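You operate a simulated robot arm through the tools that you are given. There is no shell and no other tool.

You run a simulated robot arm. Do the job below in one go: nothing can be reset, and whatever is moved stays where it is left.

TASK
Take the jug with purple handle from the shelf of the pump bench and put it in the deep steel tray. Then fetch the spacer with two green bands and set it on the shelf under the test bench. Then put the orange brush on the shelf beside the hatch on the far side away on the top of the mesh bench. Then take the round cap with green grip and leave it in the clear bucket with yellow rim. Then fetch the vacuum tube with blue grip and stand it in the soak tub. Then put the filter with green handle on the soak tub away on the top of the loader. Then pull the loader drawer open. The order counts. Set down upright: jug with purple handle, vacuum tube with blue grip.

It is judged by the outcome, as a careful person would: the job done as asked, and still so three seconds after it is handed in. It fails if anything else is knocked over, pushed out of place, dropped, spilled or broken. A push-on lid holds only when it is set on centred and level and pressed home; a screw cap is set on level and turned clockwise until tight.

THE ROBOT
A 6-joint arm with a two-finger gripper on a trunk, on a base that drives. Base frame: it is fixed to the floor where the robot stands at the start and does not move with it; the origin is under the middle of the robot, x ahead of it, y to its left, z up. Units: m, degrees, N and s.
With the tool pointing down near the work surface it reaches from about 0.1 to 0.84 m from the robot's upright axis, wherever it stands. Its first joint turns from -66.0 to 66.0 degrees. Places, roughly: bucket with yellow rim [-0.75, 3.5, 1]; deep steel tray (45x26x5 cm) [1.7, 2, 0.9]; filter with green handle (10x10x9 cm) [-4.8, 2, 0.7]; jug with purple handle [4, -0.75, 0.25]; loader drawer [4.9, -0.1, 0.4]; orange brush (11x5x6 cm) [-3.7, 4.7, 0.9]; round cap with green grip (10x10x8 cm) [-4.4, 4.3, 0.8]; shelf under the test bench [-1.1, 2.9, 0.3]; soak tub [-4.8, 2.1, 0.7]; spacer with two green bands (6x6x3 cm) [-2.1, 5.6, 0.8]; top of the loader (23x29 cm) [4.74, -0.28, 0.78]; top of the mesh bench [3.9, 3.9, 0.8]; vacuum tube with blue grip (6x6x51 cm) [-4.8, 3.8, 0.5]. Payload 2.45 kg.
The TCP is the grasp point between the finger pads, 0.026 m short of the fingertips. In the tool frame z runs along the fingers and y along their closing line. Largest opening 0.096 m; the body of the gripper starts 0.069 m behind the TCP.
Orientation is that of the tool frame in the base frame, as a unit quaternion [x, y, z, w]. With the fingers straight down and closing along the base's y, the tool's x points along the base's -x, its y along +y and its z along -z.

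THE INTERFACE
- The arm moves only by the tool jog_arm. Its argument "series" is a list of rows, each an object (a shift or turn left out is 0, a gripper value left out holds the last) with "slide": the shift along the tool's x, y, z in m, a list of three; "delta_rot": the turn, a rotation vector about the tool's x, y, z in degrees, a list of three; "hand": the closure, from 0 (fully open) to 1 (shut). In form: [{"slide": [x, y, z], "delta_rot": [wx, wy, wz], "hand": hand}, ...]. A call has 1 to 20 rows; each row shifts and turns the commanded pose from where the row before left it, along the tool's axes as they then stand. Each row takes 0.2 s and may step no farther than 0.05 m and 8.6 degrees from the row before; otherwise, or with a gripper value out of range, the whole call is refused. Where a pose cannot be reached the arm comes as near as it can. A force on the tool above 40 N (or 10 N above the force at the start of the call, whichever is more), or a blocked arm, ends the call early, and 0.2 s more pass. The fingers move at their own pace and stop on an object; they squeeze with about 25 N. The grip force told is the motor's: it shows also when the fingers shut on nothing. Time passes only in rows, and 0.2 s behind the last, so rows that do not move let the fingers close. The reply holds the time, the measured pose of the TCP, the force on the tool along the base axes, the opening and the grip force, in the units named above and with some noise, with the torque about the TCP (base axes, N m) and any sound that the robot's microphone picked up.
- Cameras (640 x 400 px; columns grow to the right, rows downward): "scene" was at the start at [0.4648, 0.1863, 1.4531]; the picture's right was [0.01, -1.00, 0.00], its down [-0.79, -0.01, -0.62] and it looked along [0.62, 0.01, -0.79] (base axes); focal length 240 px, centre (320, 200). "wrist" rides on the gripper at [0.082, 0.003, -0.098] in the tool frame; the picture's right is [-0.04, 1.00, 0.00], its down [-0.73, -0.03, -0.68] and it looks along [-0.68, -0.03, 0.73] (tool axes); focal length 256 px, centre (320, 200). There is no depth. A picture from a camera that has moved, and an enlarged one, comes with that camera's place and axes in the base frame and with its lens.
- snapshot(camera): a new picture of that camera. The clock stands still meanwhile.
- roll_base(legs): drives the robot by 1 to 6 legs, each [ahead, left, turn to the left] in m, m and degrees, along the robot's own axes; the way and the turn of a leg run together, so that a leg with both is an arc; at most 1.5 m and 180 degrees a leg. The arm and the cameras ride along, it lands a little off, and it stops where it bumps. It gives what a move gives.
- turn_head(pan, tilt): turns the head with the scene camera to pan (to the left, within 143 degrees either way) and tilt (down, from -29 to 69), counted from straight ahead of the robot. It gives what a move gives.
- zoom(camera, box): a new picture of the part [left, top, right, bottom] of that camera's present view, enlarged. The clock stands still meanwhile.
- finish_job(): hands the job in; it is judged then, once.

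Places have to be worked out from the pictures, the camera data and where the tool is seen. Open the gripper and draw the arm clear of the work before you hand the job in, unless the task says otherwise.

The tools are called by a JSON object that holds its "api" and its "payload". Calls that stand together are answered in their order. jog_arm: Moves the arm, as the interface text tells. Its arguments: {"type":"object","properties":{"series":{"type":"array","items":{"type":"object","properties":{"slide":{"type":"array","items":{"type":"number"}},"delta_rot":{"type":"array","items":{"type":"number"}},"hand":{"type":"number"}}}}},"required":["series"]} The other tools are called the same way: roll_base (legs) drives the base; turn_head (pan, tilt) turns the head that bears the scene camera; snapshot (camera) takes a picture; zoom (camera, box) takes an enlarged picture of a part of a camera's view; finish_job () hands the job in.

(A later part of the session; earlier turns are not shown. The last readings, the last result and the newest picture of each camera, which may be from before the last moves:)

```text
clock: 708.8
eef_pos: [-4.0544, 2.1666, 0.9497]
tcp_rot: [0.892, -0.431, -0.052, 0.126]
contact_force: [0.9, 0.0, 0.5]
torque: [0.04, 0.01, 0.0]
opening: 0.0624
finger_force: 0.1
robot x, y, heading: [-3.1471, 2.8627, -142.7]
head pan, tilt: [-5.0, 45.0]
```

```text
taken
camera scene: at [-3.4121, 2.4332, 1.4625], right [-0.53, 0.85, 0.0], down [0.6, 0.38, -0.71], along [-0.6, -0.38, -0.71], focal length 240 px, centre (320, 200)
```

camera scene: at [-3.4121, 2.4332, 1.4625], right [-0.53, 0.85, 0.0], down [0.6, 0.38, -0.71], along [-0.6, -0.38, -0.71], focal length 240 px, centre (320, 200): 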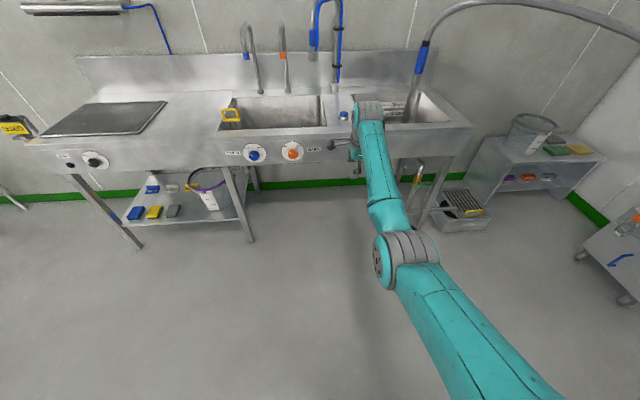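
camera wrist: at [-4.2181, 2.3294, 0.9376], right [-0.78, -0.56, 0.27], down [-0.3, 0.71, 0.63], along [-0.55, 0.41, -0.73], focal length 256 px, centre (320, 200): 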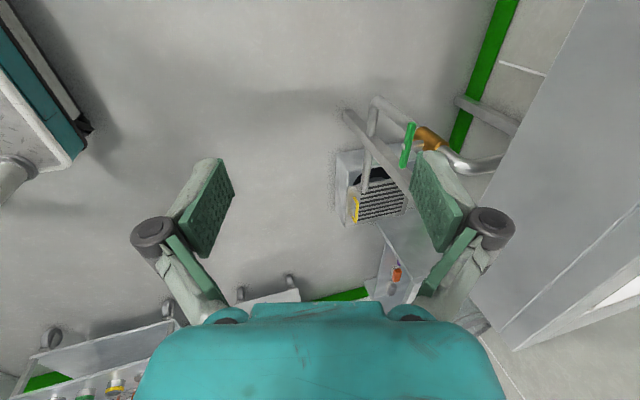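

I shift right 0.28 m and drive ahead 0.58 m toward the tub, then check alignment.

{"api": "roll_base", "payload": {"legs": [[0, -0.283, 0], [0.58, 0, 0]]}}

{"api": "turn_head", "payload": {"pan": -5, "tilt": 50}}

{"api": "snapshot", "payload": {"camera": "scene"}}

{"api": "snapshot", "payload": {"camera": "wrist"}}

```text
clock: 713.7
eef_pos: [-4.6867, 2.0396, 0.949]
tcp_rot: [0.891, -0.432, -0.053, 0.127]
contact_force: [0.0, -0.2, -0.4]
torque: [-0.02, -0.01, 0.02]
opening: 0.0627
finger_force: 0.1
robot x, y, heading: [-3.7775, 2.7319, -142.9]
head pan, tilt: [-5.0, 45.0]
```

```text
clock: 714.3
eef_pos: [-4.6887, 2.0396, 0.9509]
tcp_rot: [0.891, -0.432, -0.053, 0.127]
contact_force: [-0.6, -0.1, 0.2]
torque: [-0.03, 0.0, 0.01]
opening: 0.0623
finger_force: 0.2
robot x, y, heading: [-3.776, 2.732, -142.6]
head pan, tilt: [-5.0, 50.0]
```

```text
taken
camera scene: at [-4.042, 2.3077, 1.4556], right [-0.53, 0.85, 0.0], down [0.65, 0.41, -0.64], along [-0.54, -0.34, -0.77], focal length 240 px, centre (320, 200)
```

scene: 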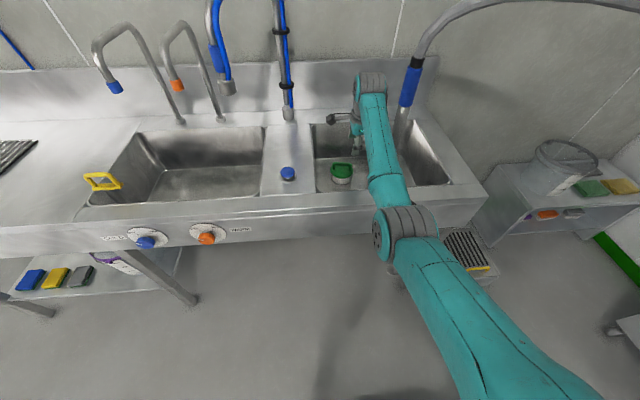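

```text
taken
camera wrist: at [-4.6191, 1.9934, 1.0459], right [-0.78, -0.56, 0.27], down [-0.3, 0.71, 0.63], along [-0.55, 0.41, -0.73], focal length 256 px, centre (320, 200)
```

wrist: 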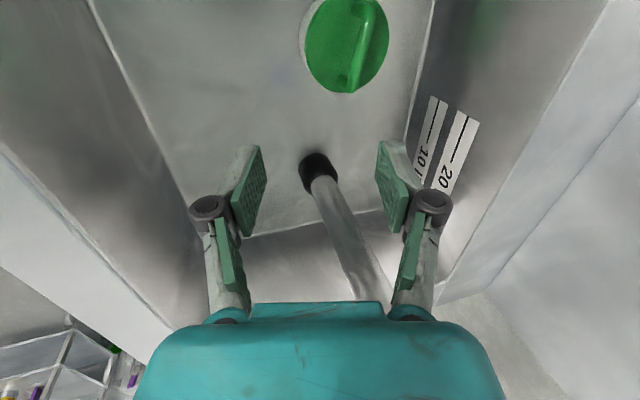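

The wrist view gives the handle bar at about (u -2.615, v 4.424). I move ahead 8.5 cm and left 2 cm to be right above it.

{"api": "roll_base", "payload": {"legs": [[0.085, 0.02, 0]]}}

{"api": "snapshot", "payload": {"camera": "wrist"}}

{"api": "snapshot", "payload": {"camera": "scene"}}

```text
clock: 715.4
eef_pos: [-4.7442, 1.9719, 0.9493]
tcp_rot: [0.892, -0.432, -0.052, 0.126]
contact_force: [0.2, 0.3, -0.9]
torque: [0.01, -0.01, 0.0]
opening: 0.0625
finger_force: 0.0
robot x, y, heading: [-3.833, 2.6604, -143.0]
head pan, tilt: [-5.0, 50.0]
```

```text
taken
camera wrist: at [-4.6755, 1.9258, 1.0459], right [-0.78, -0.56, 0.27], down [-0.3, 0.71, 0.63], along [-0.55, 0.41, -0.73], focal length 256 px, centre (320, 200)
```

wrist: 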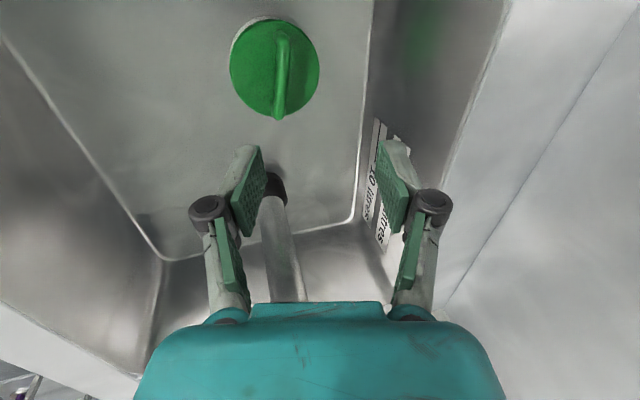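

```text
taken
camera scene: at [-4.0984, 2.2401, 1.4556], right [-0.53, 0.85, 0.0], down [0.65, 0.41, -0.64], along [-0.54, -0.34, -0.77], focal length 240 px, centre (320, 200)
```

scene: 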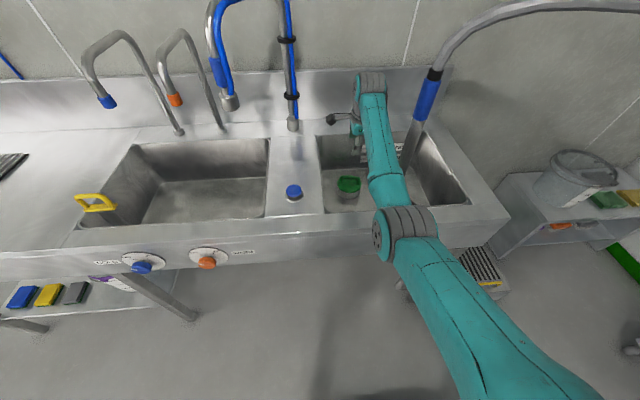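

Alignment is within 6 mm. I correct that and lower 11 cm, then check.

{"api": "jog_arm", "payload": {"series": [{"slide": [0.006, 0.0058, 0.0016]}, {"slide": [0, -0.0117, 0.0414]}, {"slide": [0, -0.0117, 0.0414]}, {"slide": [0, -0.0065, 0.0231]}, {}]}}

{"api": "snapshot", "payload": {"camera": "wrist"}}

{"api": "snapshot", "payload": {"camera": "scene"}}

```text
clock: 716.6
eef_pos: [-4.7434, 1.9613, 0.8408]
tcp_rot: [0.891, -0.432, -0.053, 0.127]
contact_force: [0.1, 0.2, 0.0]
torque: [-0.01, 0.02, -0.06]
opening: 0.0625
finger_force: 0.0
robot x, y, heading: [-3.8366, 2.6674, -142.9]
head pan, tilt: [-5.0, 50.0]
```

```text
taken
camera wrist: at [-4.6749, 1.9145, 0.9355], right [-0.78, -0.56, 0.27], down [-0.3, 0.71, 0.63], along [-0.55, 0.41, -0.73], focal length 256 px, centre (320, 200)
```

wrist: 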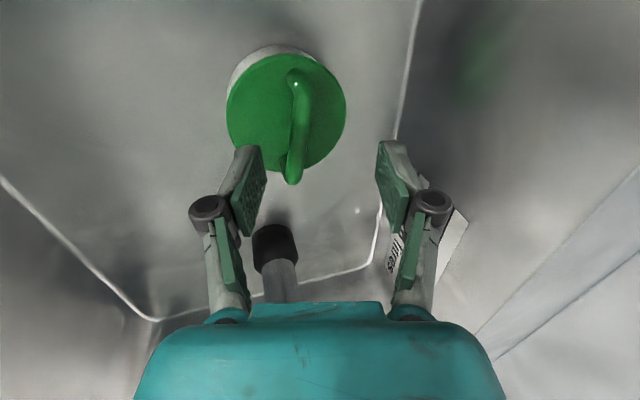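

```text
taken
camera scene: at [-4.0983, 2.2401, 1.4556], right [-0.53, 0.85, 0.0], down [0.65, 0.41, -0.64], along [-0.54, -0.34, -0.77], focal length 240 px, centre (320, 200)
```

scene: 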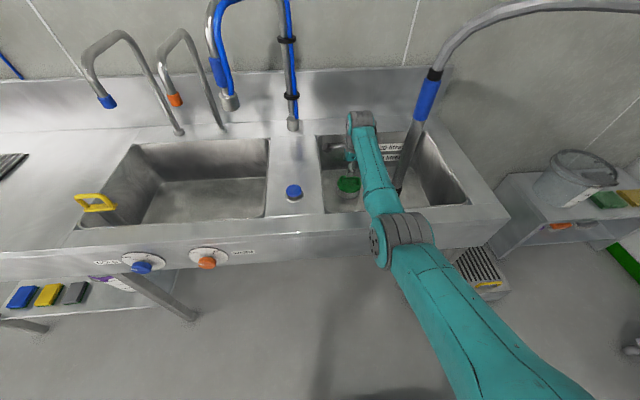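

Still aligned with the bar centre (u -2.618, v 4.411). I lower the remaining 6 cm.

{"api": "jog_arm", "payload": {"series": [{"slide": [0.002, -0.0085, 0.0303]}, {"slide": [0, -0.0081, 0.0289]}, {}]}}

{"api": "snapshot", "payload": {"camera": "wrist"}}

{"api": "snapshot", "payload": {"camera": "scene"}}

```text
clock: 717.4
eef_pos: [-4.7428, 1.9598, 0.7785]
tcp_rot: [0.892, -0.432, -0.052, 0.126]
contact_force: [0.0, -0.1, -0.2]
torque: [-0.01, -0.02, 0.01]
opening: 0.0625
finger_force: 0.2
robot x, y, heading: [-3.836, 2.6611, -142.8]
head pan, tilt: [-5.0, 50.0]
```

```text
taken
camera wrist: at [-4.6736, 1.9129, 0.8753], right [-0.78, -0.56, 0.27], down [-0.3, 0.71, 0.63], along [-0.55, 0.41, -0.73], focal length 256 px, centre (320, 200)
```

wrist: 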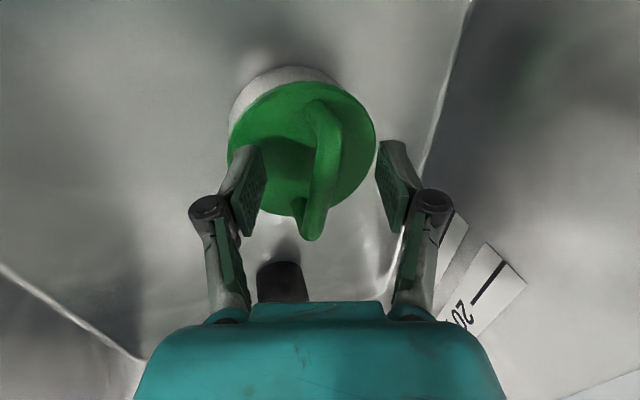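

```text
taken
camera scene: at [-4.0983, 2.2401, 1.4556], right [-0.53, 0.85, 0.0], down [0.65, 0.41, -0.64], along [-0.54, -0.34, -0.77], focal length 240 px, centre (320, 200)
```

scene: 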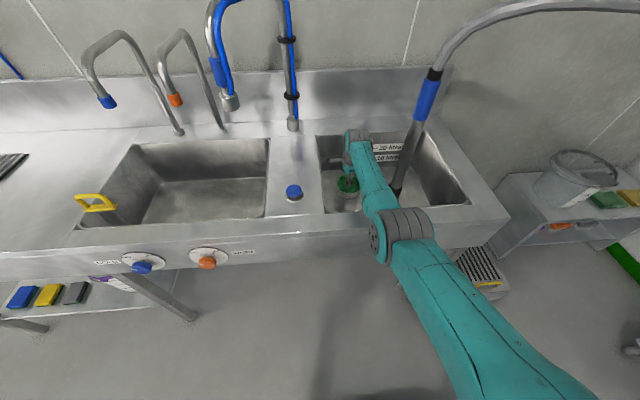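

The bar is centred between the pads at the right depth. I close.

{"api": "jog_arm", "payload": {"series": [{"hand": 1}, {}, {}, {}]}}

{"api": "jog_arm", "payload": {"series": [{"slide": [0, 0.0054, -0.0193]}, {}]}}

{"api": "snapshot", "payload": {"camera": "wrist"}}

```text
clock: 718.4
eef_pos: [-4.7432, 1.96, 0.7793]
tcp_rot: [0.891, -0.432, -0.052, 0.126]
contact_force: [-1.1, 1.2, 5.0]
torque: [-0.05, -0.07, 0.01]
opening: 0.0126
finger_force: 25.1
robot x, y, heading: [-3.8348, 2.6664, -142.8]
head pan, tilt: [-5.0, 50.0]
```

```text
clock: 719.0
eef_pos: [-4.742, 1.9595, 0.7987]
tcp_rot: [0.891, -0.432, -0.052, 0.126]
contact_force: [0.2, -0.9, -1.1]
torque: [-0.04, 0.04, -0.01]
opening: 0.0129
finger_force: 24.8
robot x, y, heading: [-3.8331, 2.6663, -142.6]
head pan, tilt: [-5.0, 50.0]
```

```text
taken
camera wrist: at [-4.6735, 1.9134, 0.895], right [-0.78, -0.56, 0.27], down [-0.3, 0.71, 0.63], along [-0.55, 0.42, -0.73], focal length 256 px, centre (320, 200)
```

wrist: 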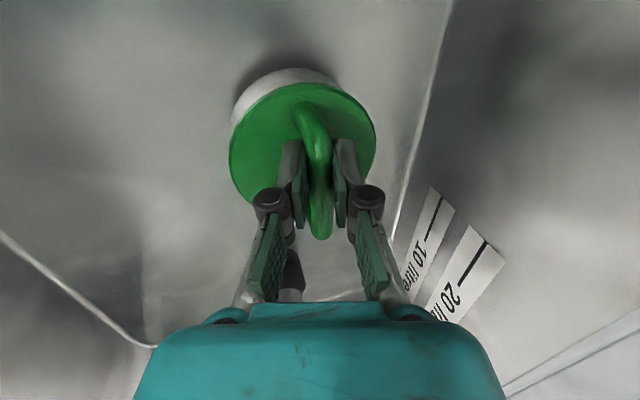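

The filter comes up (light). I lift it out of the tub.

{"api": "jog_arm", "payload": {"series": [{"slide": [0, 0.0108, -0.0385]}, {"slide": [0, 0.0108, -0.0385]}, {"slide": [0, 0.0108, -0.0385]}, {"slide": [0, 0.0108, -0.0385]}, {"slide": [0, 0.0081, -0.0289]}, {}]}}

{"api": "snapshot", "payload": {"camera": "wrist"}}

{"api": "snapshot", "payload": {"camera": "scene"}}

```text
clock: 720.4
eef_pos: [-4.7423, 1.9632, 0.9902]
tcp_rot: [0.892, -0.432, -0.053, 0.126]
contact_force: [-0.7, 0.0, -1.4]
torque: [-0.02, -0.01, 0.02]
opening: 0.0128
finger_force: 24.8
robot x, y, heading: [-3.8338, 2.6665, -142.7]
head pan, tilt: [-5.0, 50.0]
```

```text
taken
camera wrist: at [-4.6741, 1.9173, 1.0856], right [-0.78, -0.56, 0.27], down [-0.3, 0.71, 0.63], along [-0.55, 0.42, -0.73], focal length 256 px, centre (320, 200)
```

wrist: 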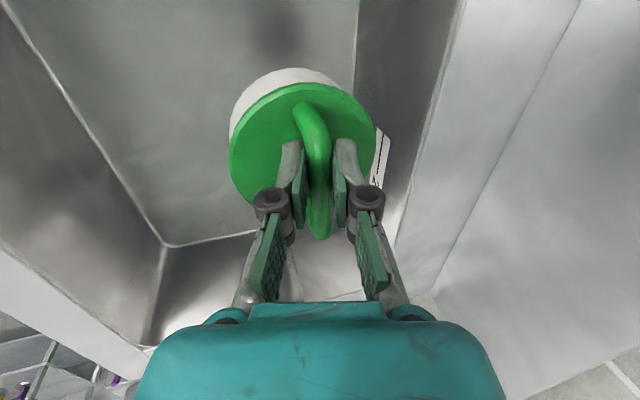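

```text
taken
camera scene: at [-4.0984, 2.2401, 1.4555], right [-0.53, 0.85, 0.0], down [0.65, 0.41, -0.64], along [-0.54, -0.34, -0.77], focal length 240 px, centre (320, 200)
```

scene: 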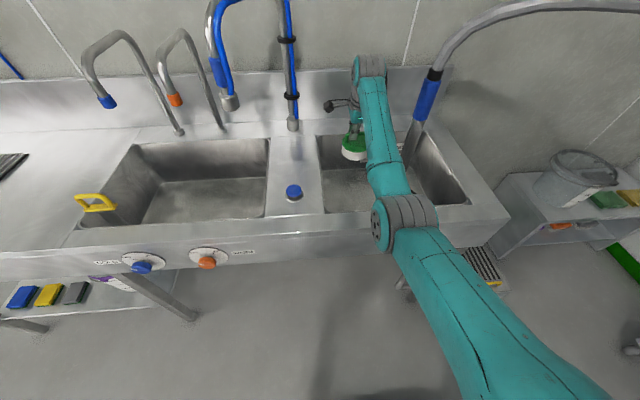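

The filter bottom is just at rim height; I raise 8 cm more before backing out.

{"api": "jog_arm", "payload": {"series": [{"slide": [0, 0.0108, -0.0385]}, {"slide": [0, 0.0108, -0.0385]}, {}]}}

```text
clock: 721.2
eef_pos: [-4.744, 1.9642, 1.07]
tcp_rot: [0.891, -0.432, -0.053, 0.127]
contact_force: [-0.7, -0.7, -2.0]
torque: [-0.01, -0.04, -0.01]
opening: 0.0128
finger_force: 25.0
robot x, y, heading: [-3.8392, 2.6643, -142.7]
head pan, tilt: [-5.0, 50.0]
```

Now z=1.07. I back away from the sink, then retract and lower the arm for the long trip.

{"api": "roll_base", "payload": {"legs": [[-0.7, 0.1, 0]]}}

{"api": "jog_arm", "payload": {"series": [{"slide": [0, -0.0441, 0.013]}, {"slide": [0, -0.0441, 0.013]}, {"slide": [0, -0.0441, 0.013]}, {"slide": [0, -0.0441, 0.013]}, {"slide": [0, -0.0441, 0.013]}, {"slide": [0, -0.0441, 0.013]}, {"slide": [0, -0.0441, 0.013]}, {"slide": [0, -0.0441, 0.013]}, {"slide": [0, -0.0441, 0.013]}, {}]}}

{"api": "snapshot", "payload": {"camera": "wrist"}}

{"api": "turn_head", "payload": {"pan": 0, "tilt": 35}}

{"api": "snapshot", "payload": {"camera": "scene"}}

```text
clock: 725.1
eef_pos: [-4.1244, 2.3178, 1.0689]
tcp_rot: [0.889, -0.437, -0.053, 0.127]
contact_force: [0.1, -0.1, -1.7]
torque: [0.01, -0.04, -0.01]
opening: 0.0128
finger_force: 24.5
robot x, y, heading: [-3.2059, 3.006, -143.2]
head pan, tilt: [-5.0, 50.0]
```

```text
clock: 727.3
eef_pos: [-3.858, 2.5209, 0.8284]
tcp_rot: [0.889, -0.437, -0.053, 0.126]
contact_force: [0.3, 0.4, -1.0]
torque: [-0.03, -0.05, 0.0]
opening: 0.0127
finger_force: 24.9
out of reach, approached as far as the arm can: row 4, 5, 6
robot x, y, heading: [-3.2088, 3.011, -143.6]
head pan, tilt: [-5.0, 50.0]
```

```text
taken
camera wrist: at [-3.7886, 2.4726, 0.9254], right [-0.79, -0.55, 0.27], down [-0.29, 0.72, 0.63], along [-0.54, 0.42, -0.73], focal length 256 px, centre (320, 200)
```

wrist: 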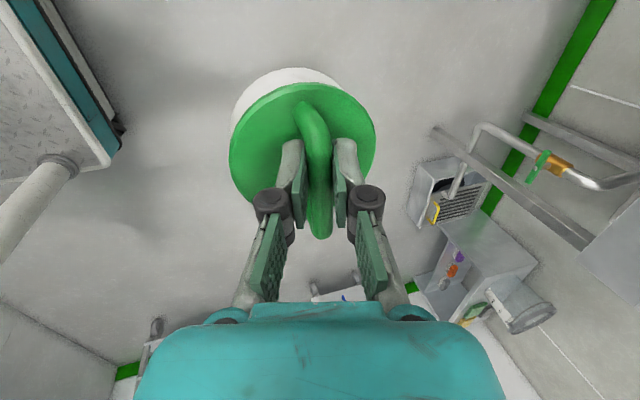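

```text
clock: 728.1
eef_pos: [-3.8568, 2.518, 0.8299]
tcp_rot: [0.889, -0.437, -0.053, 0.126]
contact_force: [0.6, 0.1, -0.5]
torque: [-0.01, 0.01, 0.02]
opening: 0.0127
finger_force: 25.3
robot x, y, heading: [-3.207, 3.0064, -143.6]
head pan, tilt: [0.0, 35.0]
```

```text
taken
camera scene: at [-3.4807, 2.5752, 1.4773], right [-0.6, 0.8, 0.0], down [0.46, 0.34, -0.82], along [-0.66, -0.49, -0.57], focal length 240 px, centre (320, 200)
```

scene: 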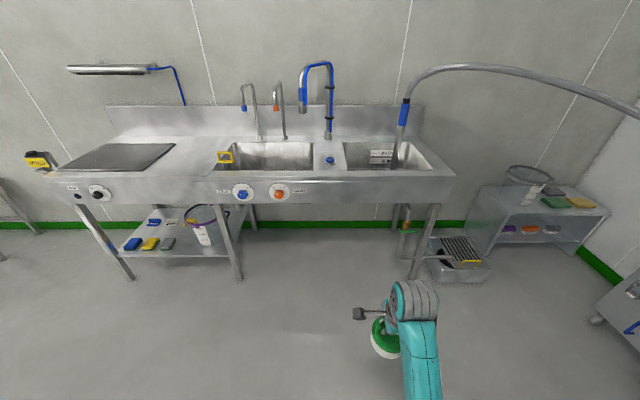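

The tube still stands upright in the tub. I drive around the test bench's left end to the corridor: strafe left 2.1 m, then turn to face +u.

{"api": "roll_base", "payload": {"legs": [[0, 1.05, 0.4], [0, 1.05, 0], [0, 0, 180]]}}

{"api": "turn_head", "payload": {"pan": 0, "tilt": 20}}

{"api": "snapshot", "payload": {"camera": "scene"}}

```text
clock: 745.8
eef_pos: [-1.3078, 1.8055, 0.8299]
tcp_rot: [0.449, 0.883, 0.125, 0.055]
contact_force: [0.6, 0.3, -1.8]
torque: [0.05, 0.04, 0.0]
opening: 0.0127
finger_force: 25.2
robot x, y, heading: [-1.975, 1.338, 35.0]
head pan, tilt: [0.0, 35.0]
```

```text
clock: 746.5
eef_pos: [-1.3082, 1.8051, 0.8293]
tcp_rot: [0.449, 0.883, 0.125, 0.055]
contact_force: [-1.0, -0.1, -2.0]
torque: [0.02, 0.04, 0.03]
opening: 0.013
finger_force: 25.3
robot x, y, heading: [-1.9725, 1.3357, 34.7]
head pan, tilt: [0.0, 20.0]
```

```text
taken
camera scene: at [-1.6828, 1.765, 1.5011], right [0.57, -0.82, 0.0], down [-0.28, -0.2, -0.94], along [0.77, 0.54, -0.34], focal length 240 px, centre (320, 200)
```

scene: 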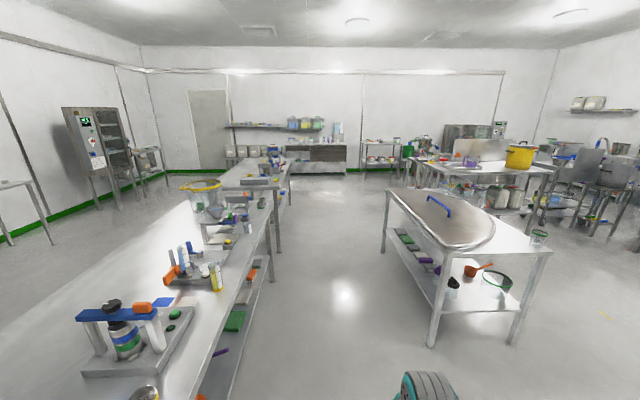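

The corridor is clear. I drive through it and on to the far side.

{"api": "roll_base", "payload": {"legs": [[0, 0, 2.2], [1.3, -0.03, 0], [1.3, 0, 0], [1.25, 0, 0], [1.2, 0, 0]]}}

{"api": "roll_base", "payload": {"legs": [[0, 0, -90], [1.4, 0, 0], [1.3, 0, 0]]}}

{"api": "turn_head", "payload": {"pan": -15, "tilt": 30}}

{"api": "snapshot", "payload": {"camera": "scene"}}

```text
clock: 770.9
eef_pos: [2.7923, 4.6621, 0.8299]
tcp_rot: [0.457, 0.879, 0.124, 0.057]
contact_force: [-0.3, 0.5, -1.3]
torque: [0.02, 0.03, 0.03]
opening: 0.0128
finger_force: 24.8
robot x, y, heading: [2.1183, 4.2066, 33.8]
head pan, tilt: [0.0, 20.0]
```

```text
clock: 787.9
eef_pos: [4.0736, 1.2693, 0.8306]
tcp_rot: [0.944, 0.302, 0.049, 0.128]
contact_force: [0.1, 0.5, -1.9]
torque: [0.02, 0.0, 0.01]
opening: 0.0128
finger_force: 25.4
robot x, y, heading: [3.6097, 1.9401, -55.5]
head pan, tilt: [0.0, 20.0]
```

```text
clock: 788.7
eef_pos: [4.0735, 1.2698, 0.8285]
tcp_rot: [0.944, 0.302, 0.05, 0.127]
contact_force: [0.8, -0.2, -1.7]
torque: [0.01, -0.03, -0.01]
opening: 0.0128
finger_force: 25.2
robot x, y, heading: [3.6078, 1.9352, -55.3]
head pan, tilt: [-15.0, 30.0]
```

```text
taken
camera scene: at [4.0132, 1.6362, 1.4852], right [-0.94, -0.33, 0.0], down [-0.17, 0.47, -0.87], along [0.29, -0.82, -0.5], focal length 240 px, centre (320, 200)
```

scene: 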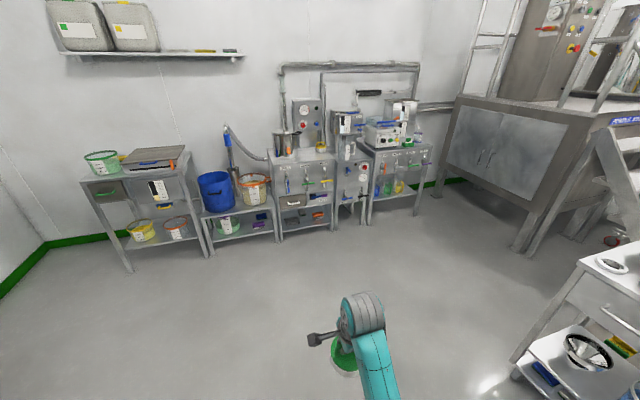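

I approach the loader: ahead 1.0 m and to the right, then look at its top.

{"api": "roll_base", "payload": {"legs": [[0, 0, 2.3], [0.95, -0.4, 0]]}}

{"api": "turn_head", "payload": {"pan": 0, "tilt": 40}}

{"api": "snapshot", "payload": {"camera": "scene"}}

{"api": "zoom", "payload": {"camera": "scene", "box": [200, 70, 400, 210]}}

```text
clock: 794.4
eef_pos: [4.3617, 0.2944, 0.8295]
tcp_rot: [0.935, 0.327, 0.052, 0.127]
contact_force: [-0.2, 0.2, -1.4]
torque: [0.04, -0.05, 0.0]
opening: 0.0126
finger_force: 25.0
robot x, y, heading: [3.858, 0.9366, -52.6]
head pan, tilt: [-15.0, 30.0]
```

```text
clock: 795.2
eef_pos: [4.3622, 0.2939, 0.8277]
tcp_rot: [0.935, 0.327, 0.053, 0.126]
contact_force: [0.5, -0.1, -1.0]
torque: [0.03, -0.01, -0.03]
opening: 0.0127
finger_force: 25.5
robot x, y, heading: [3.8647, 0.9419, -52.3]
head pan, tilt: [0.0, 40.0]
```

```text
taken
camera scene: at [4.2988, 0.6737, 1.4698], right [-0.79, -0.61, 0.0], down [-0.39, 0.51, -0.77], along [0.47, -0.61, -0.64], focal length 240 px, centre (320, 200)
```

scene: 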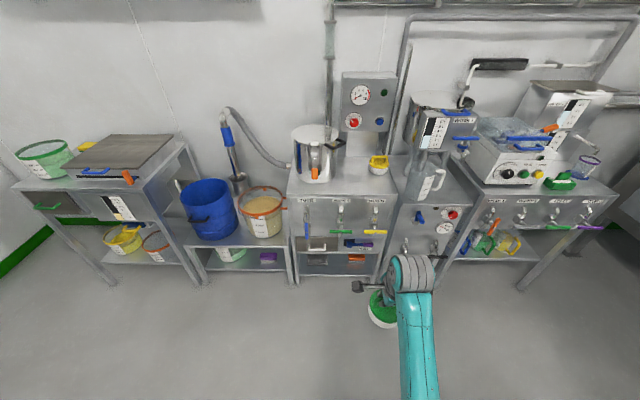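

```text
2.86 times, centred on (300, 140) of scene
camera zoom: at [4.2988, 0.6737, 1.4698], right [-0.79, -0.61, 0.0], down [-0.39, 0.51, -0.77], along [0.47, -0.61, -0.64], focal length 685 px, centre (377, 371)
```

zoom: 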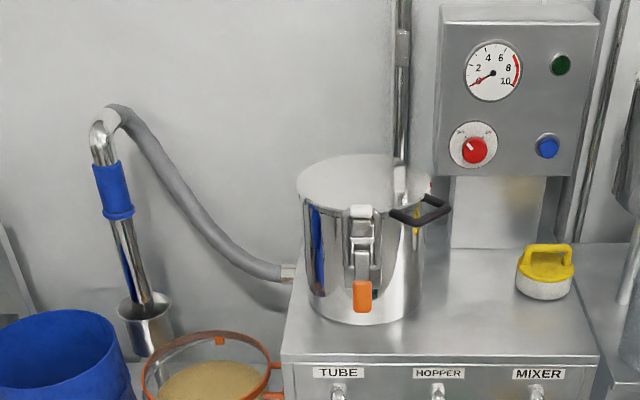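

The loader top (u 3.51–4.0, front v≈-2.88) has free space between the pot and the yellow filter; I choose (u 3.665, v -2.985). I extend and raise the arm first.

{"api": "jog_arm", "payload": {"series": [{"slide": [0, 0.0443, -0.0096]}, {"slide": [0, 0.0443, -0.0096]}, {"slide": [0, 0.0443, -0.0096]}, {"slide": [0, 0.0443, -0.0096]}, {"slide": [0, 0.0443, -0.0096]}, {"slide": [0, 0.0443, -0.0096]}, {"slide": [0, 0.0443, -0.0096]}, {"slide": [0, 0.0443, -0.0096]}, {}]}}

```text
clock: 797.2
eef_pos: [4.5617, 0.0441, 0.9997]
tcp_rot: [0.935, 0.327, 0.053, 0.127]
contact_force: [-0.1, -1.2, -1.3]
torque: [0.05, -0.04, -0.03]
opening: 0.0129
finger_force: 25.4
robot x, y, heading: [3.8624, 0.9374, -52.3]
head pan, tilt: [0.0, 40.0]
```

Good. I drive ahead 0.283 m to bring the filter above the chosen spot and check.

{"api": "roll_base", "payload": {"legs": [[0.283, -0.015, 0]]}}

{"api": "turn_head", "payload": {"pan": 0, "tilt": 50}}

{"api": "snapshot", "payload": {"camera": "scene"}}

{"api": "zoom", "payload": {"camera": "scene", "box": [230, 40, 430, 200]}}

{"api": "snapshot", "payload": {"camera": "wrist"}}

```text
clock: 799.2
eef_pos: [4.7271, -0.1899, 0.9981]
tcp_rot: [0.935, 0.329, 0.053, 0.126]
contact_force: [0.6, -0.3, -1.5]
torque: [0.0, 0.02, -0.02]
opening: 0.0129
finger_force: 24.7
robot x, y, heading: [4.0262, 0.7013, -52.1]
head pan, tilt: [0.0, 40.0]
```

```text
clock: 799.9
eef_pos: [4.7274, -0.1889, 0.9992]
tcp_rot: [0.934, 0.329, 0.052, 0.126]
contact_force: [0.0, -0.2, -1.9]
torque: [0.01, -0.05, 0.02]
opening: 0.0128
finger_force: 25.3
robot x, y, heading: [4.0239, 0.7055, -52.6]
head pan, tilt: [0.0, 50.0]
```

```text
taken
camera scene: at [4.4581, 0.445, 1.4556], right [-0.79, -0.61, 0.0], down [-0.47, 0.61, -0.64], along [0.39, -0.51, -0.77], focal length 240 px, centre (320, 200)
```

scene: 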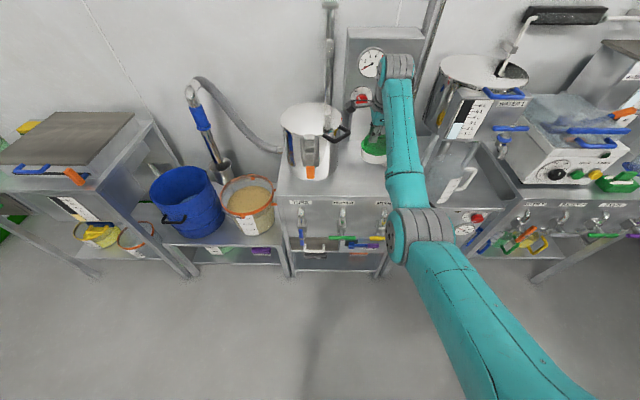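

```text
2.50 times, centred on (330, 120) of scene
camera zoom: at [4.4581, 0.445, 1.4556], right [-0.79, -0.61, 0.0], down [-0.47, 0.61, -0.64], along [0.39, -0.51, -0.77], focal length 600 px, centre (295, 400)
```

zoom: 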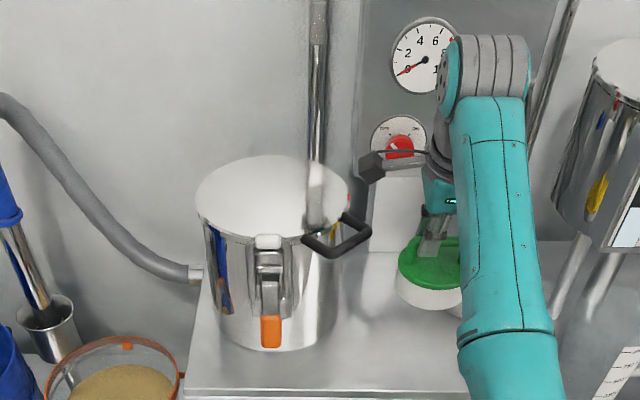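

```text
taken
camera wrist: at [4.7758, -0.1199, 1.0955], right [0.57, -0.78, 0.27], down [-0.71, -0.3, 0.63], along [-0.41, -0.55, -0.73], focal length 256 px, centre (320, 200)
```

wrist: 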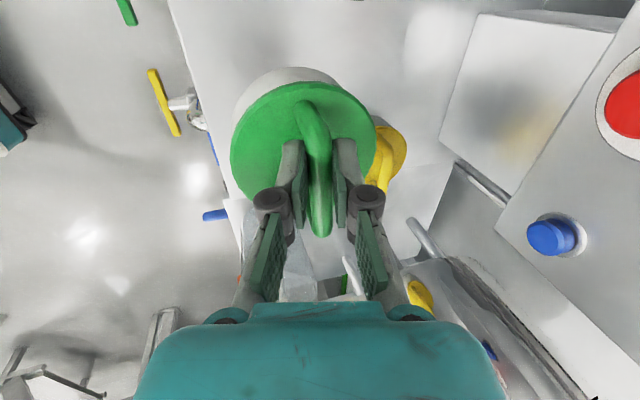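

The filter hangs over the free spot, clear of pot handle and yellow filter. I lower 9 cm, then slowly to contact.

{"api": "jog_arm", "payload": {"series": [{"slide": [0, -0.0081, 0.0289]}, {"slide": [0, -0.0081, 0.0289]}, {"slide": [0, -0.0041, 0.0144]}, {}]}}

{"api": "jog_arm", "payload": {"series": [{"slide": [0, -0.0011, 0.0039]}, {"slide": [0, -0.0011, 0.0039]}, {"slide": [0, -0.0011, 0.0039]}, {"slide": [0, -0.0011, 0.0039]}, {}]}}

{"api": "zoom", "payload": {"camera": "scene", "box": [230, 40, 430, 200]}}

```text
clock: 800.9
eef_pos: [4.7279, -0.1892, 0.9229]
tcp_rot: [0.934, 0.329, 0.053, 0.127]
contact_force: [-0.4, -0.7, -0.7]
torque: [0.01, -0.04, 0.01]
opening: 0.0127
finger_force: 25.3
robot x, y, heading: [4.0263, 0.7001, -52.3]
head pan, tilt: [0.0, 50.0]
```

```text
clock: 802.1
eef_pos: [4.7281, -0.1895, 0.9082]
tcp_rot: [0.934, 0.329, 0.053, 0.126]
contact_force: [0.5, 0.7, -1.4]
torque: [0.01, -0.04, -0.02]
opening: 0.0128
finger_force: 25.2
robot x, y, heading: [4.0291, 0.7052, -52.0]
head pan, tilt: [0.0, 50.0]
```

```text
2.50 times, centred on (330, 120) of scene
camera zoom: at [4.4581, 0.445, 1.4556], right [-0.79, -0.61, 0.0], down [-0.47, 0.61, -0.64], along [0.39, -0.51, -0.77], focal length 600 px, centre (295, 400)
```

zoom: 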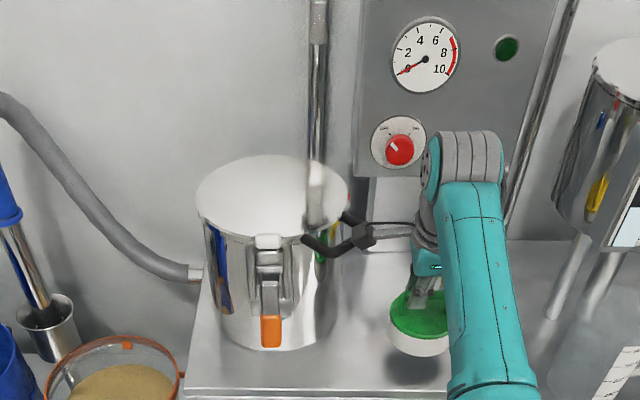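

The wrist camera is very close to the pot's side handle. I shift 3.5 cm to the right, away from it, before lowering further.

{"api": "jog_arm", "payload": {"series": [{"slide": [-0.02, 0, 0]}, {"slide": [-0.015, 0, 0]}, {}]}}

{"api": "zoom", "payload": {"camera": "scene", "box": [230, 40, 430, 200]}}

{"api": "snapshot", "payload": {"camera": "wrist"}}

```text
clock: 802.9
eef_pos: [4.7009, -0.211, 0.9074]
tcp_rot: [0.935, 0.328, 0.053, 0.127]
contact_force: [-0.7, 0.5, -1.6]
torque: [0.02, -0.02, 0.01]
opening: 0.0128
finger_force: 25.6
robot x, y, heading: [4.0289, 0.7001, -52.4]
head pan, tilt: [0.0, 50.0]
```

```text
2.50 times, centred on (330, 120) of scene
camera zoom: at [4.4581, 0.445, 1.4556], right [-0.79, -0.61, 0.0], down [-0.47, 0.61, -0.64], along [0.39, -0.51, -0.77], focal length 600 px, centre (295, 400)
```

zoom: 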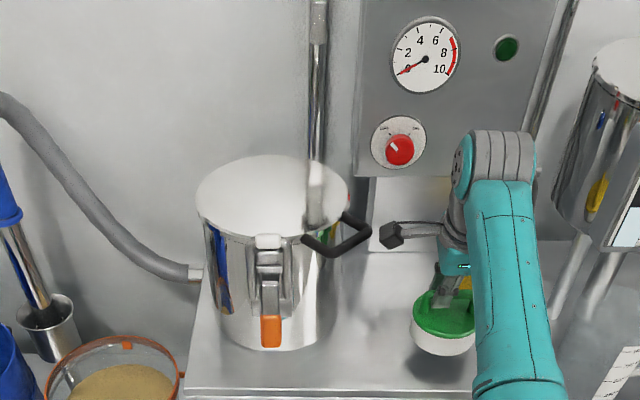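

```text
taken
camera wrist: at [4.7498, -0.1416, 1.0041], right [0.57, -0.78, 0.27], down [-0.71, -0.3, 0.63], along [-0.41, -0.55, -0.73], focal length 256 px, centre (320, 200)
```

wrist: 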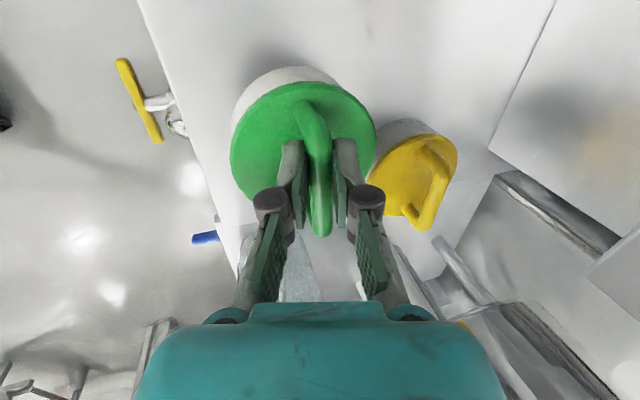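

The pot is untouched. The yellow filter is close behind, so I shift 1.2 cm left and 1.5 cm toward me, then lower to contact.

{"api": "jog_arm", "payload": {"series": [{"slide": [0.012, -0.0144, -0.0041]}, {}]}}

{"api": "jog_arm", "payload": {"series": [{"slide": [0, -0.0011, 0.0039]}, {"slide": [0, -0.0011, 0.0039]}, {"slide": [0, -0.0011, 0.0039]}, {}]}}

{"api": "snapshot", "payload": {"camera": "wrist"}}

```text
clock: 803.5
eef_pos: [4.701, -0.1927, 0.9096]
tcp_rot: [0.934, 0.329, 0.053, 0.126]
contact_force: [-0.3, 0.3, -0.8]
torque: [0.0, 0.0, 0.0]
opening: 0.0125
finger_force: 24.9
robot x, y, heading: [4.0263, 0.7013, -52.2]
head pan, tilt: [0.0, 50.0]
```

```text
clock: 804.5
eef_pos: [4.7021, -0.1912, 0.8958]
tcp_rot: [0.935, 0.329, 0.053, 0.126]
contact_force: [-0.1, -0.7, -1.2]
torque: [0.05, 0.0, 0.01]
opening: 0.0127
finger_force: 25.2
robot x, y, heading: [4.0268, 0.701, -52.1]
head pan, tilt: [0.0, 50.0]
```

```text
taken
camera wrist: at [4.7497, -0.121, 0.992], right [0.57, -0.78, 0.27], down [-0.71, -0.3, 0.63], along [-0.41, -0.55, -0.73], focal length 256 px, centre (320, 200)
```

wrist: 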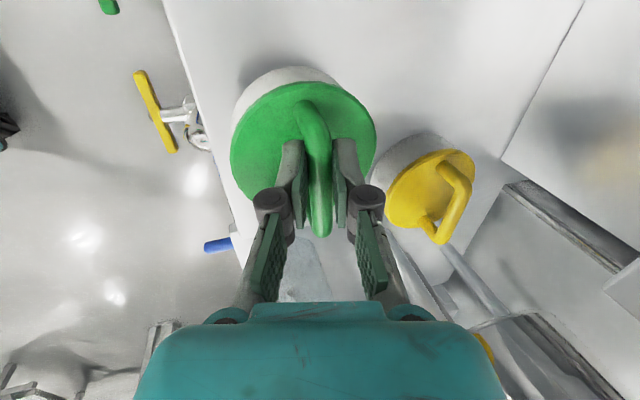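

Clear gap to the yellow filter. I keep lowering in 4 mm steps until contact.

{"api": "jog_arm", "payload": {"series": [{"slide": [0, -0.0011, 0.0039]}, {"slide": [0, -0.0011, 0.0039]}, {"slide": [0, -0.0011, 0.0039]}, {"slide": [0, -0.0011, 0.0039]}, {}]}}

{"api": "jog_arm", "payload": {"series": [{"slide": [0, -0.0011, 0.0039]}, {"slide": [0, -0.0011, 0.0039]}, {"slide": [0, -0.0011, 0.0039]}, {"slide": [0, -0.0011, 0.0039]}, {}]}}

```text
clock: 805.7
eef_pos: [4.7006, -0.1917, 0.8793]
tcp_rot: [0.934, 0.329, 0.052, 0.126]
contact_force: [-0.5, -0.1, -1.7]
torque: [0.02, -0.02, 0.03]
opening: 0.0127
finger_force: 25.1
robot x, y, heading: [4.0249, 0.7022, -52.2]
head pan, tilt: [0.0, 50.0]
```

```text
clock: 806.9
eef_pos: [4.7027, -0.1918, 0.8659]
tcp_rot: [0.934, 0.329, 0.053, 0.128]
contact_force: [5.4, -7.4, 27.9]
torque: [-0.17, -0.07, -0.02]
opening: 0.0123
finger_force: 24.8
robot x, y, heading: [4.0248, 0.7029, -52.0]
head pan, tilt: [0.0, 50.0]
```

The filter is down (28 N). I relieve the pressure and open.

{"api": "jog_arm", "payload": {"series": [{"slide": [0, 0.0007, -0.0024]}, {}, {"hand": 0.75}, {"hand": 0.55}, {"hand": 0.4}, {}]}}

{"api": "snapshot", "payload": {"camera": "wrist"}}

{"api": "zoom", "payload": {"camera": "scene", "box": [230, 40, 430, 200]}}

```text
clock: 808.3
eef_pos: [4.7019, -0.1914, 0.8651]
tcp_rot: [0.935, 0.329, 0.053, 0.127]
contact_force: [0.0, 0.5, 0.9]
torque: [0.01, -0.04, 0.0]
opening: 0.0577
finger_force: 0.1
robot x, y, heading: [4.026, 0.7017, -52.5]
head pan, tilt: [0.0, 50.0]
```

```text
taken
camera wrist: at [4.7502, -0.1209, 0.9622], right [0.57, -0.78, 0.27], down [-0.71, -0.3, 0.63], along [-0.41, -0.55, -0.73], focal length 256 px, centre (320, 200)
```

wrist: 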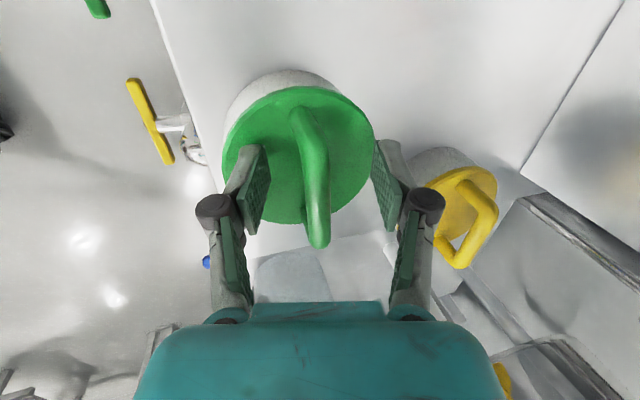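

```text
2.50 times, centred on (330, 120) of scene
camera zoom: at [4.458, 0.4451, 1.4556], right [-0.79, -0.61, 0.0], down [-0.47, 0.61, -0.64], along [0.39, -0.51, -0.77], focal length 600 px, centre (295, 400)
```

zoom: 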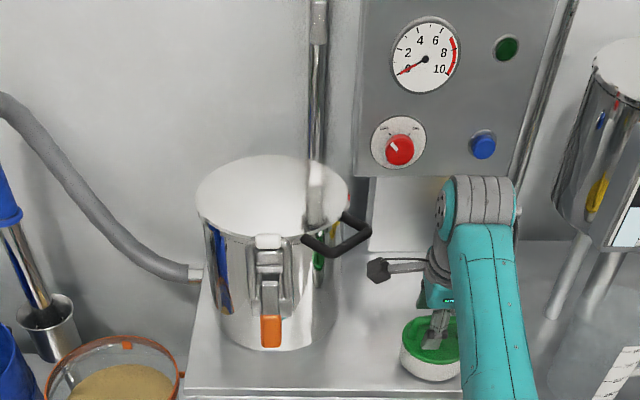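

The filter stands flat on the loader top. I raise the tool straight up and back away.

{"api": "jog_arm", "payload": {"series": [{"slide": [0, 0.0081, -0.0289]}, {"slide": [0, 0.0108, -0.0385]}, {"slide": [0, 0.0108, -0.0385]}, {"slide": [0, 0.0081, -0.0289]}, {}]}}

{"api": "roll_base", "payload": {"legs": [[-0.45, 0, 0]]}}

{"api": "turn_head", "payload": {"pan": 0, "tilt": 40}}

{"api": "zoom", "payload": {"camera": "scene", "box": [220, 70, 420, 270]}}

```text
clock: 809.5
eef_pos: [4.6985, -0.1924, 1.0064]
tcp_rot: [0.934, 0.329, 0.053, 0.126]
contact_force: [-0.1, -0.1, -0.5]
torque: [0.01, 0.0, 0.0]
opening: 0.0577
finger_force: 0.1
robot x, y, heading: [4.0243, 0.7009, -52.2]
head pan, tilt: [0.0, 50.0]
```

```text
clock: 812.2
eef_pos: [4.4283, 0.1644, 1.0058]
tcp_rot: [0.934, 0.331, 0.053, 0.126]
contact_force: [0.1, -0.1, -0.4]
torque: [-0.03, -0.02, 0.01]
opening: 0.0576
finger_force: 0.1
robot x, y, heading: [3.7528, 1.0535, -52.3]
head pan, tilt: [0.0, 50.0]
```

```text
clock: 812.9
eef_pos: [4.4277, 0.1652, 1.0064]
tcp_rot: [0.934, 0.331, 0.054, 0.126]
contact_force: [-0.1, -0.1, 0.8]
torque: [-0.01, -0.03, -0.01]
opening: 0.0576
finger_force: 0.1
robot x, y, heading: [3.753, 1.0556, -52.3]
head pan, tilt: [0.0, 40.0]
```

```text
2.00 times, centred on (320, 170) of scene
camera zoom: at [4.1885, 0.7952, 1.4697], right [-0.79, -0.61, 0.0], down [-0.4, 0.51, -0.77], along [0.47, -0.6, -0.64], focal length 480 px, centre (320, 260)
```

zoom: 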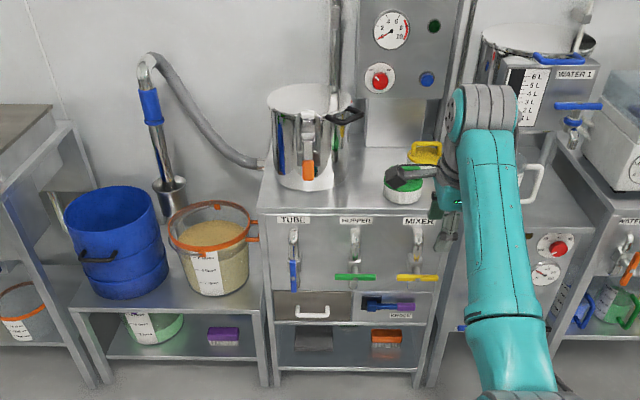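

The filter is in place. Last, the drawer: its white handle bar (along u) is at about (u 3.872, v -2.85, z 0.44). I set the tool horizontal with vertical closing and lower it in free space in front.

{"api": "jog_arm", "payload": {"series": [{"delta_rot": [-7.75, 0, 0]}, {"delta_rot": [-7.75, 0, 0]}, {"delta_rot": [-7.75, 0, 0]}, {"delta_rot": [-7.75, 0, 0]}, {"delta_rot": [-7.75, 0, 0]}, {"delta_rot": [-7.75, 0, 0]}, {"delta_rot": [-7.75, 0, 0]}, {"delta_rot": [-7.75, 0, 0]}, {"slide": [0, -0.0113, -0.0487]}, {"slide": [0, -0.0113, -0.0487]}, {"slide": [0, -0.0113, -0.0487]}, {"slide": [0, -0.0113, -0.0487]}, {"slide": [0, -0.0113, -0.0487]}, {}]}}

{"api": "jog_arm", "payload": {"series": [{"slide": [0, -0.0455, 0.0105]}, {"slide": [0, -0.0455, 0.0105]}, {"slide": [0, -0.0455, 0.0105]}, {"slide": [0, -0.0455, 0.0105]}, {"slide": [0, -0.0455, 0.0105]}, {"slide": [0, -0.0455, 0.0105]}, {"slide": [0, -0.0113, -0.0487]}, {"slide": [0, -0.0113, -0.0487]}, {"slide": [0, -0.0113, -0.0487]}, {"slide": [0, -0.0455, 0.0105]}, {"slide": [0, -0.0455, 0.0105]}, {"slide": [0, -0.0455, 0.0105]}, {"slide": [0, -0.0455, 0.0105]}, {"slide": [0, -0.0455, 0.0105]}, {}]}}

```text
clock: 815.9
eef_pos: [4.2692, 0.3612, 1.0007]
tcp_rot: [0.736, 0.256, 0.216, 0.589]
contact_force: [-0.3, -0.5, -0.2]
torque: [-0.01, 0.0, 0.0]
opening: 0.0575
finger_force: 0.1
robot x, y, heading: [3.752, 1.0574, -52.1]
head pan, tilt: [0.0, 40.0]
```

```text
clock: 819.1
eef_pos: [4.1844, 0.4739, 0.4856]
tcp_rot: [0.735, 0.258, 0.218, 0.588]
contact_force: [-0.2, 0.4, 0.2]
torque: [0.01, 0.03, 0.02]
opening: 0.0577
finger_force: 0.0
robot x, y, heading: [3.7521, 1.058, -52.2]
head pan, tilt: [0.0, 40.0]
```

The tool is at z≈0.486. I move left 0.24 m and ahead 0.4 m and look with the wrist camera.

{"api": "roll_base", "payload": {"legs": [[0, 0.24, -0.8], [0.42, 0, 0]]}}

{"api": "snapshot", "payload": {"camera": "wrist"}}

{"api": "turn_head", "payload": {"pan": 0, "tilt": 55}}

{"api": "snapshot", "payload": {"camera": "scene"}}

```text
clock: 823.1
eef_pos: [4.6233, 0.2718, 0.486]
tcp_rot: [0.737, 0.253, 0.214, 0.589]
contact_force: [-0.2, 0.2, -0.1]
torque: [0.01, -0.03, 0.02]
opening: 0.0575
finger_force: 0.1
robot x, y, heading: [4.1972, 0.858, -52.7]
head pan, tilt: [0.0, 40.0]
```

```text
taken
camera wrist: at [4.6283, 0.3995, 0.5113], right [0.09, -0.2, 0.98], down [-0.99, 0.06, 0.1], along [-0.08, -0.98, -0.2], focal length 256 px, centre (320, 200)
```

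wrist: 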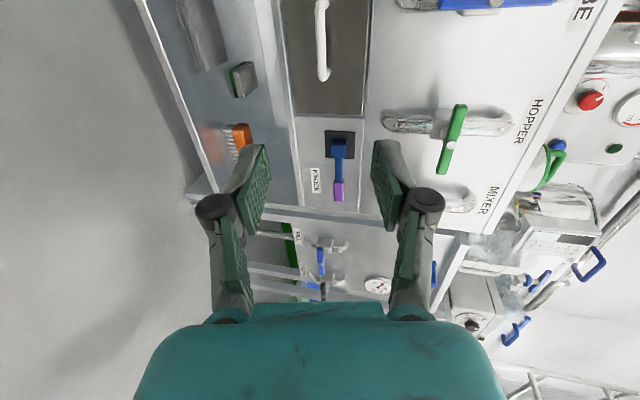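

```text
clock: 823.9
eef_pos: [4.6241, 0.273, 0.4864]
tcp_rot: [0.737, 0.253, 0.214, 0.59]
contact_force: [-0.3, 0.1, -0.1]
torque: [0.0, 0.03, -0.02]
opening: 0.0575
finger_force: 0.2
robot x, y, heading: [4.1947, 0.8566, -52.7]
head pan, tilt: [0.0, 55.0]
```

```text
taken
camera scene: at [4.6246, 0.6033, 1.4492], right [-0.8, -0.6, 0.0], down [-0.49, 0.65, -0.57], along [0.35, -0.46, -0.82], focal length 240 px, centre (320, 200)
```

scene: 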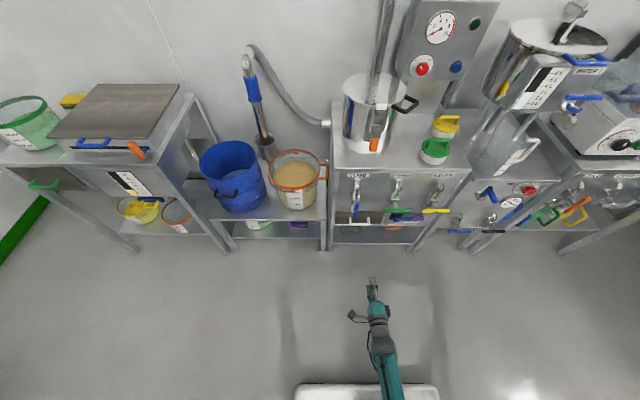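

The drawer handle bar spans u≈3.83–3.92 at z≈0.425. I retract the arm 6 cm, lower 6 cm and approach with the base.

{"api": "jog_arm", "payload": {"series": [{"slide": [0, -0.0068, -0.0292]}, {"slide": [0, -0.0068, -0.0292]}, {"slide": [0.006, -0.0297, 0.0069]}, {"slide": [0, -0.0297, 0.0069]}, {}]}}

{"api": "roll_base", "payload": {"legs": [[0.24, 0, 0]]}}

{"api": "snapshot", "payload": {"camera": "wrist"}}

```text
clock: 825.1
eef_pos: [4.5869, 0.319, 0.4258]
tcp_rot: [0.737, 0.254, 0.216, 0.588]
contact_force: [-0.5, -0.1, 0.8]
torque: [-0.04, -0.01, 0.0]
opening: 0.0579
finger_force: 0.0
out of reach, approached as far as the arm can: row 3, 4
robot x, y, heading: [4.1978, 0.8625, -52.6]
head pan, tilt: [0.0, 55.0]
```

```text
clock: 826.9
eef_pos: [4.7322, 0.1298, 0.4263]
tcp_rot: [0.737, 0.253, 0.216, 0.588]
contact_force: [-0.5, -0.2, 0.6]
torque: [-0.01, 0.02, 0.01]
opening: 0.0576
finger_force: 0.0
robot x, y, heading: [4.3407, 0.6673, -52.9]
head pan, tilt: [0.0, 55.0]
```

```text
taken
camera wrist: at [4.7347, 0.2566, 0.4508], right [0.09, -0.2, 0.97], down [-0.99, 0.06, 0.1], along [-0.08, -0.98, -0.2], focal length 256 px, centre (320, 200)
```

wrist: 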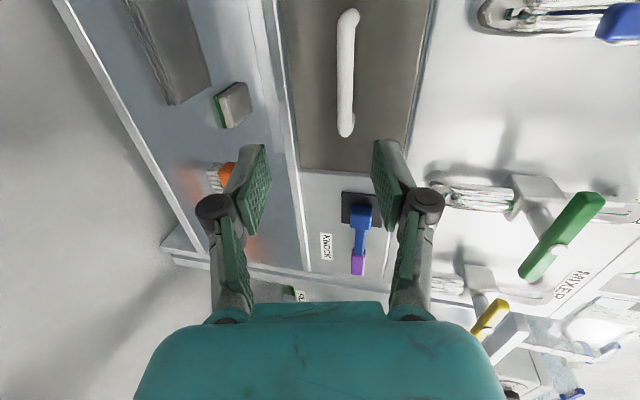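

The bar is at v≈-2.862, u 3.83–3.92, z≈0.42. I drive ahead 0.11 m so the fingers straddle it above and below.

{"api": "roll_base", "payload": {"legs": [[0.11, 0, 0]]}}

{"api": "snapshot", "payload": {"camera": "wrist"}}

```text
clock: 828.0
eef_pos: [4.7974, 0.0418, 0.4251]
tcp_rot: [0.736, 0.255, 0.216, 0.589]
contact_force: [-0.2, 0.4, 0.8]
torque: [0.0, 0.01, -0.03]
opening: 0.0574
finger_force: 0.0
robot x, y, heading: [4.4051, 0.5834, -53.0]
head pan, tilt: [0.0, 55.0]
```

```text
taken
camera wrist: at [4.8016, 0.1679, 0.4508], right [0.09, -0.2, 0.97], down [-0.99, 0.06, 0.1], along [-0.08, -0.98, -0.2], focal length 256 px, centre (320, 200)
```

wrist: 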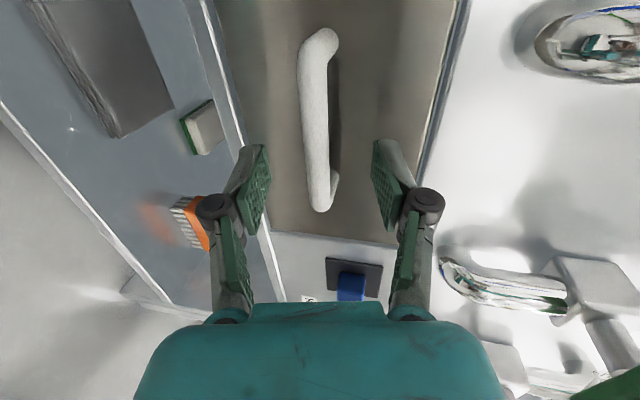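

The bar lies between the fingertips. I move forward 1 cm and close on it.

{"api": "jog_arm", "payload": {"series": [{"slide": [0, 0.0023, 0.0097]}, {"hand": 1}, {}, {}, {}]}}

{"api": "snapshot", "payload": {"camera": "wrist"}}

```text
clock: 829.1
eef_pos: [4.8014, 0.0369, 0.4211]
tcp_rot: [0.74, 0.256, 0.214, 0.584]
contact_force: [-1.1, -1.0, -5.0]
torque: [-0.38, 0.57, 0.06]
opening: 0.0134
finger_force: 39.8
robot x, y, heading: [4.4073, 0.5775, -53.0]
head pan, tilt: [0.0, 55.0]
stopped in row 5: the force on the tool passed its limit at 42 N (the readings are from after the stop); the commanded pose is now the measured one
```

```text
taken
camera wrist: at [4.8051, 0.1625, 0.4484], right [0.1, -0.21, 0.97], down [-0.99, 0.06, 0.11], along [-0.08, -0.98, -0.2], focal length 256 px, centre (320, 200)
```

wrist: 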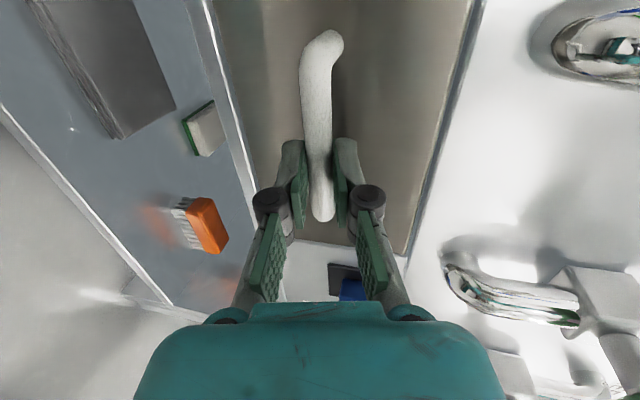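

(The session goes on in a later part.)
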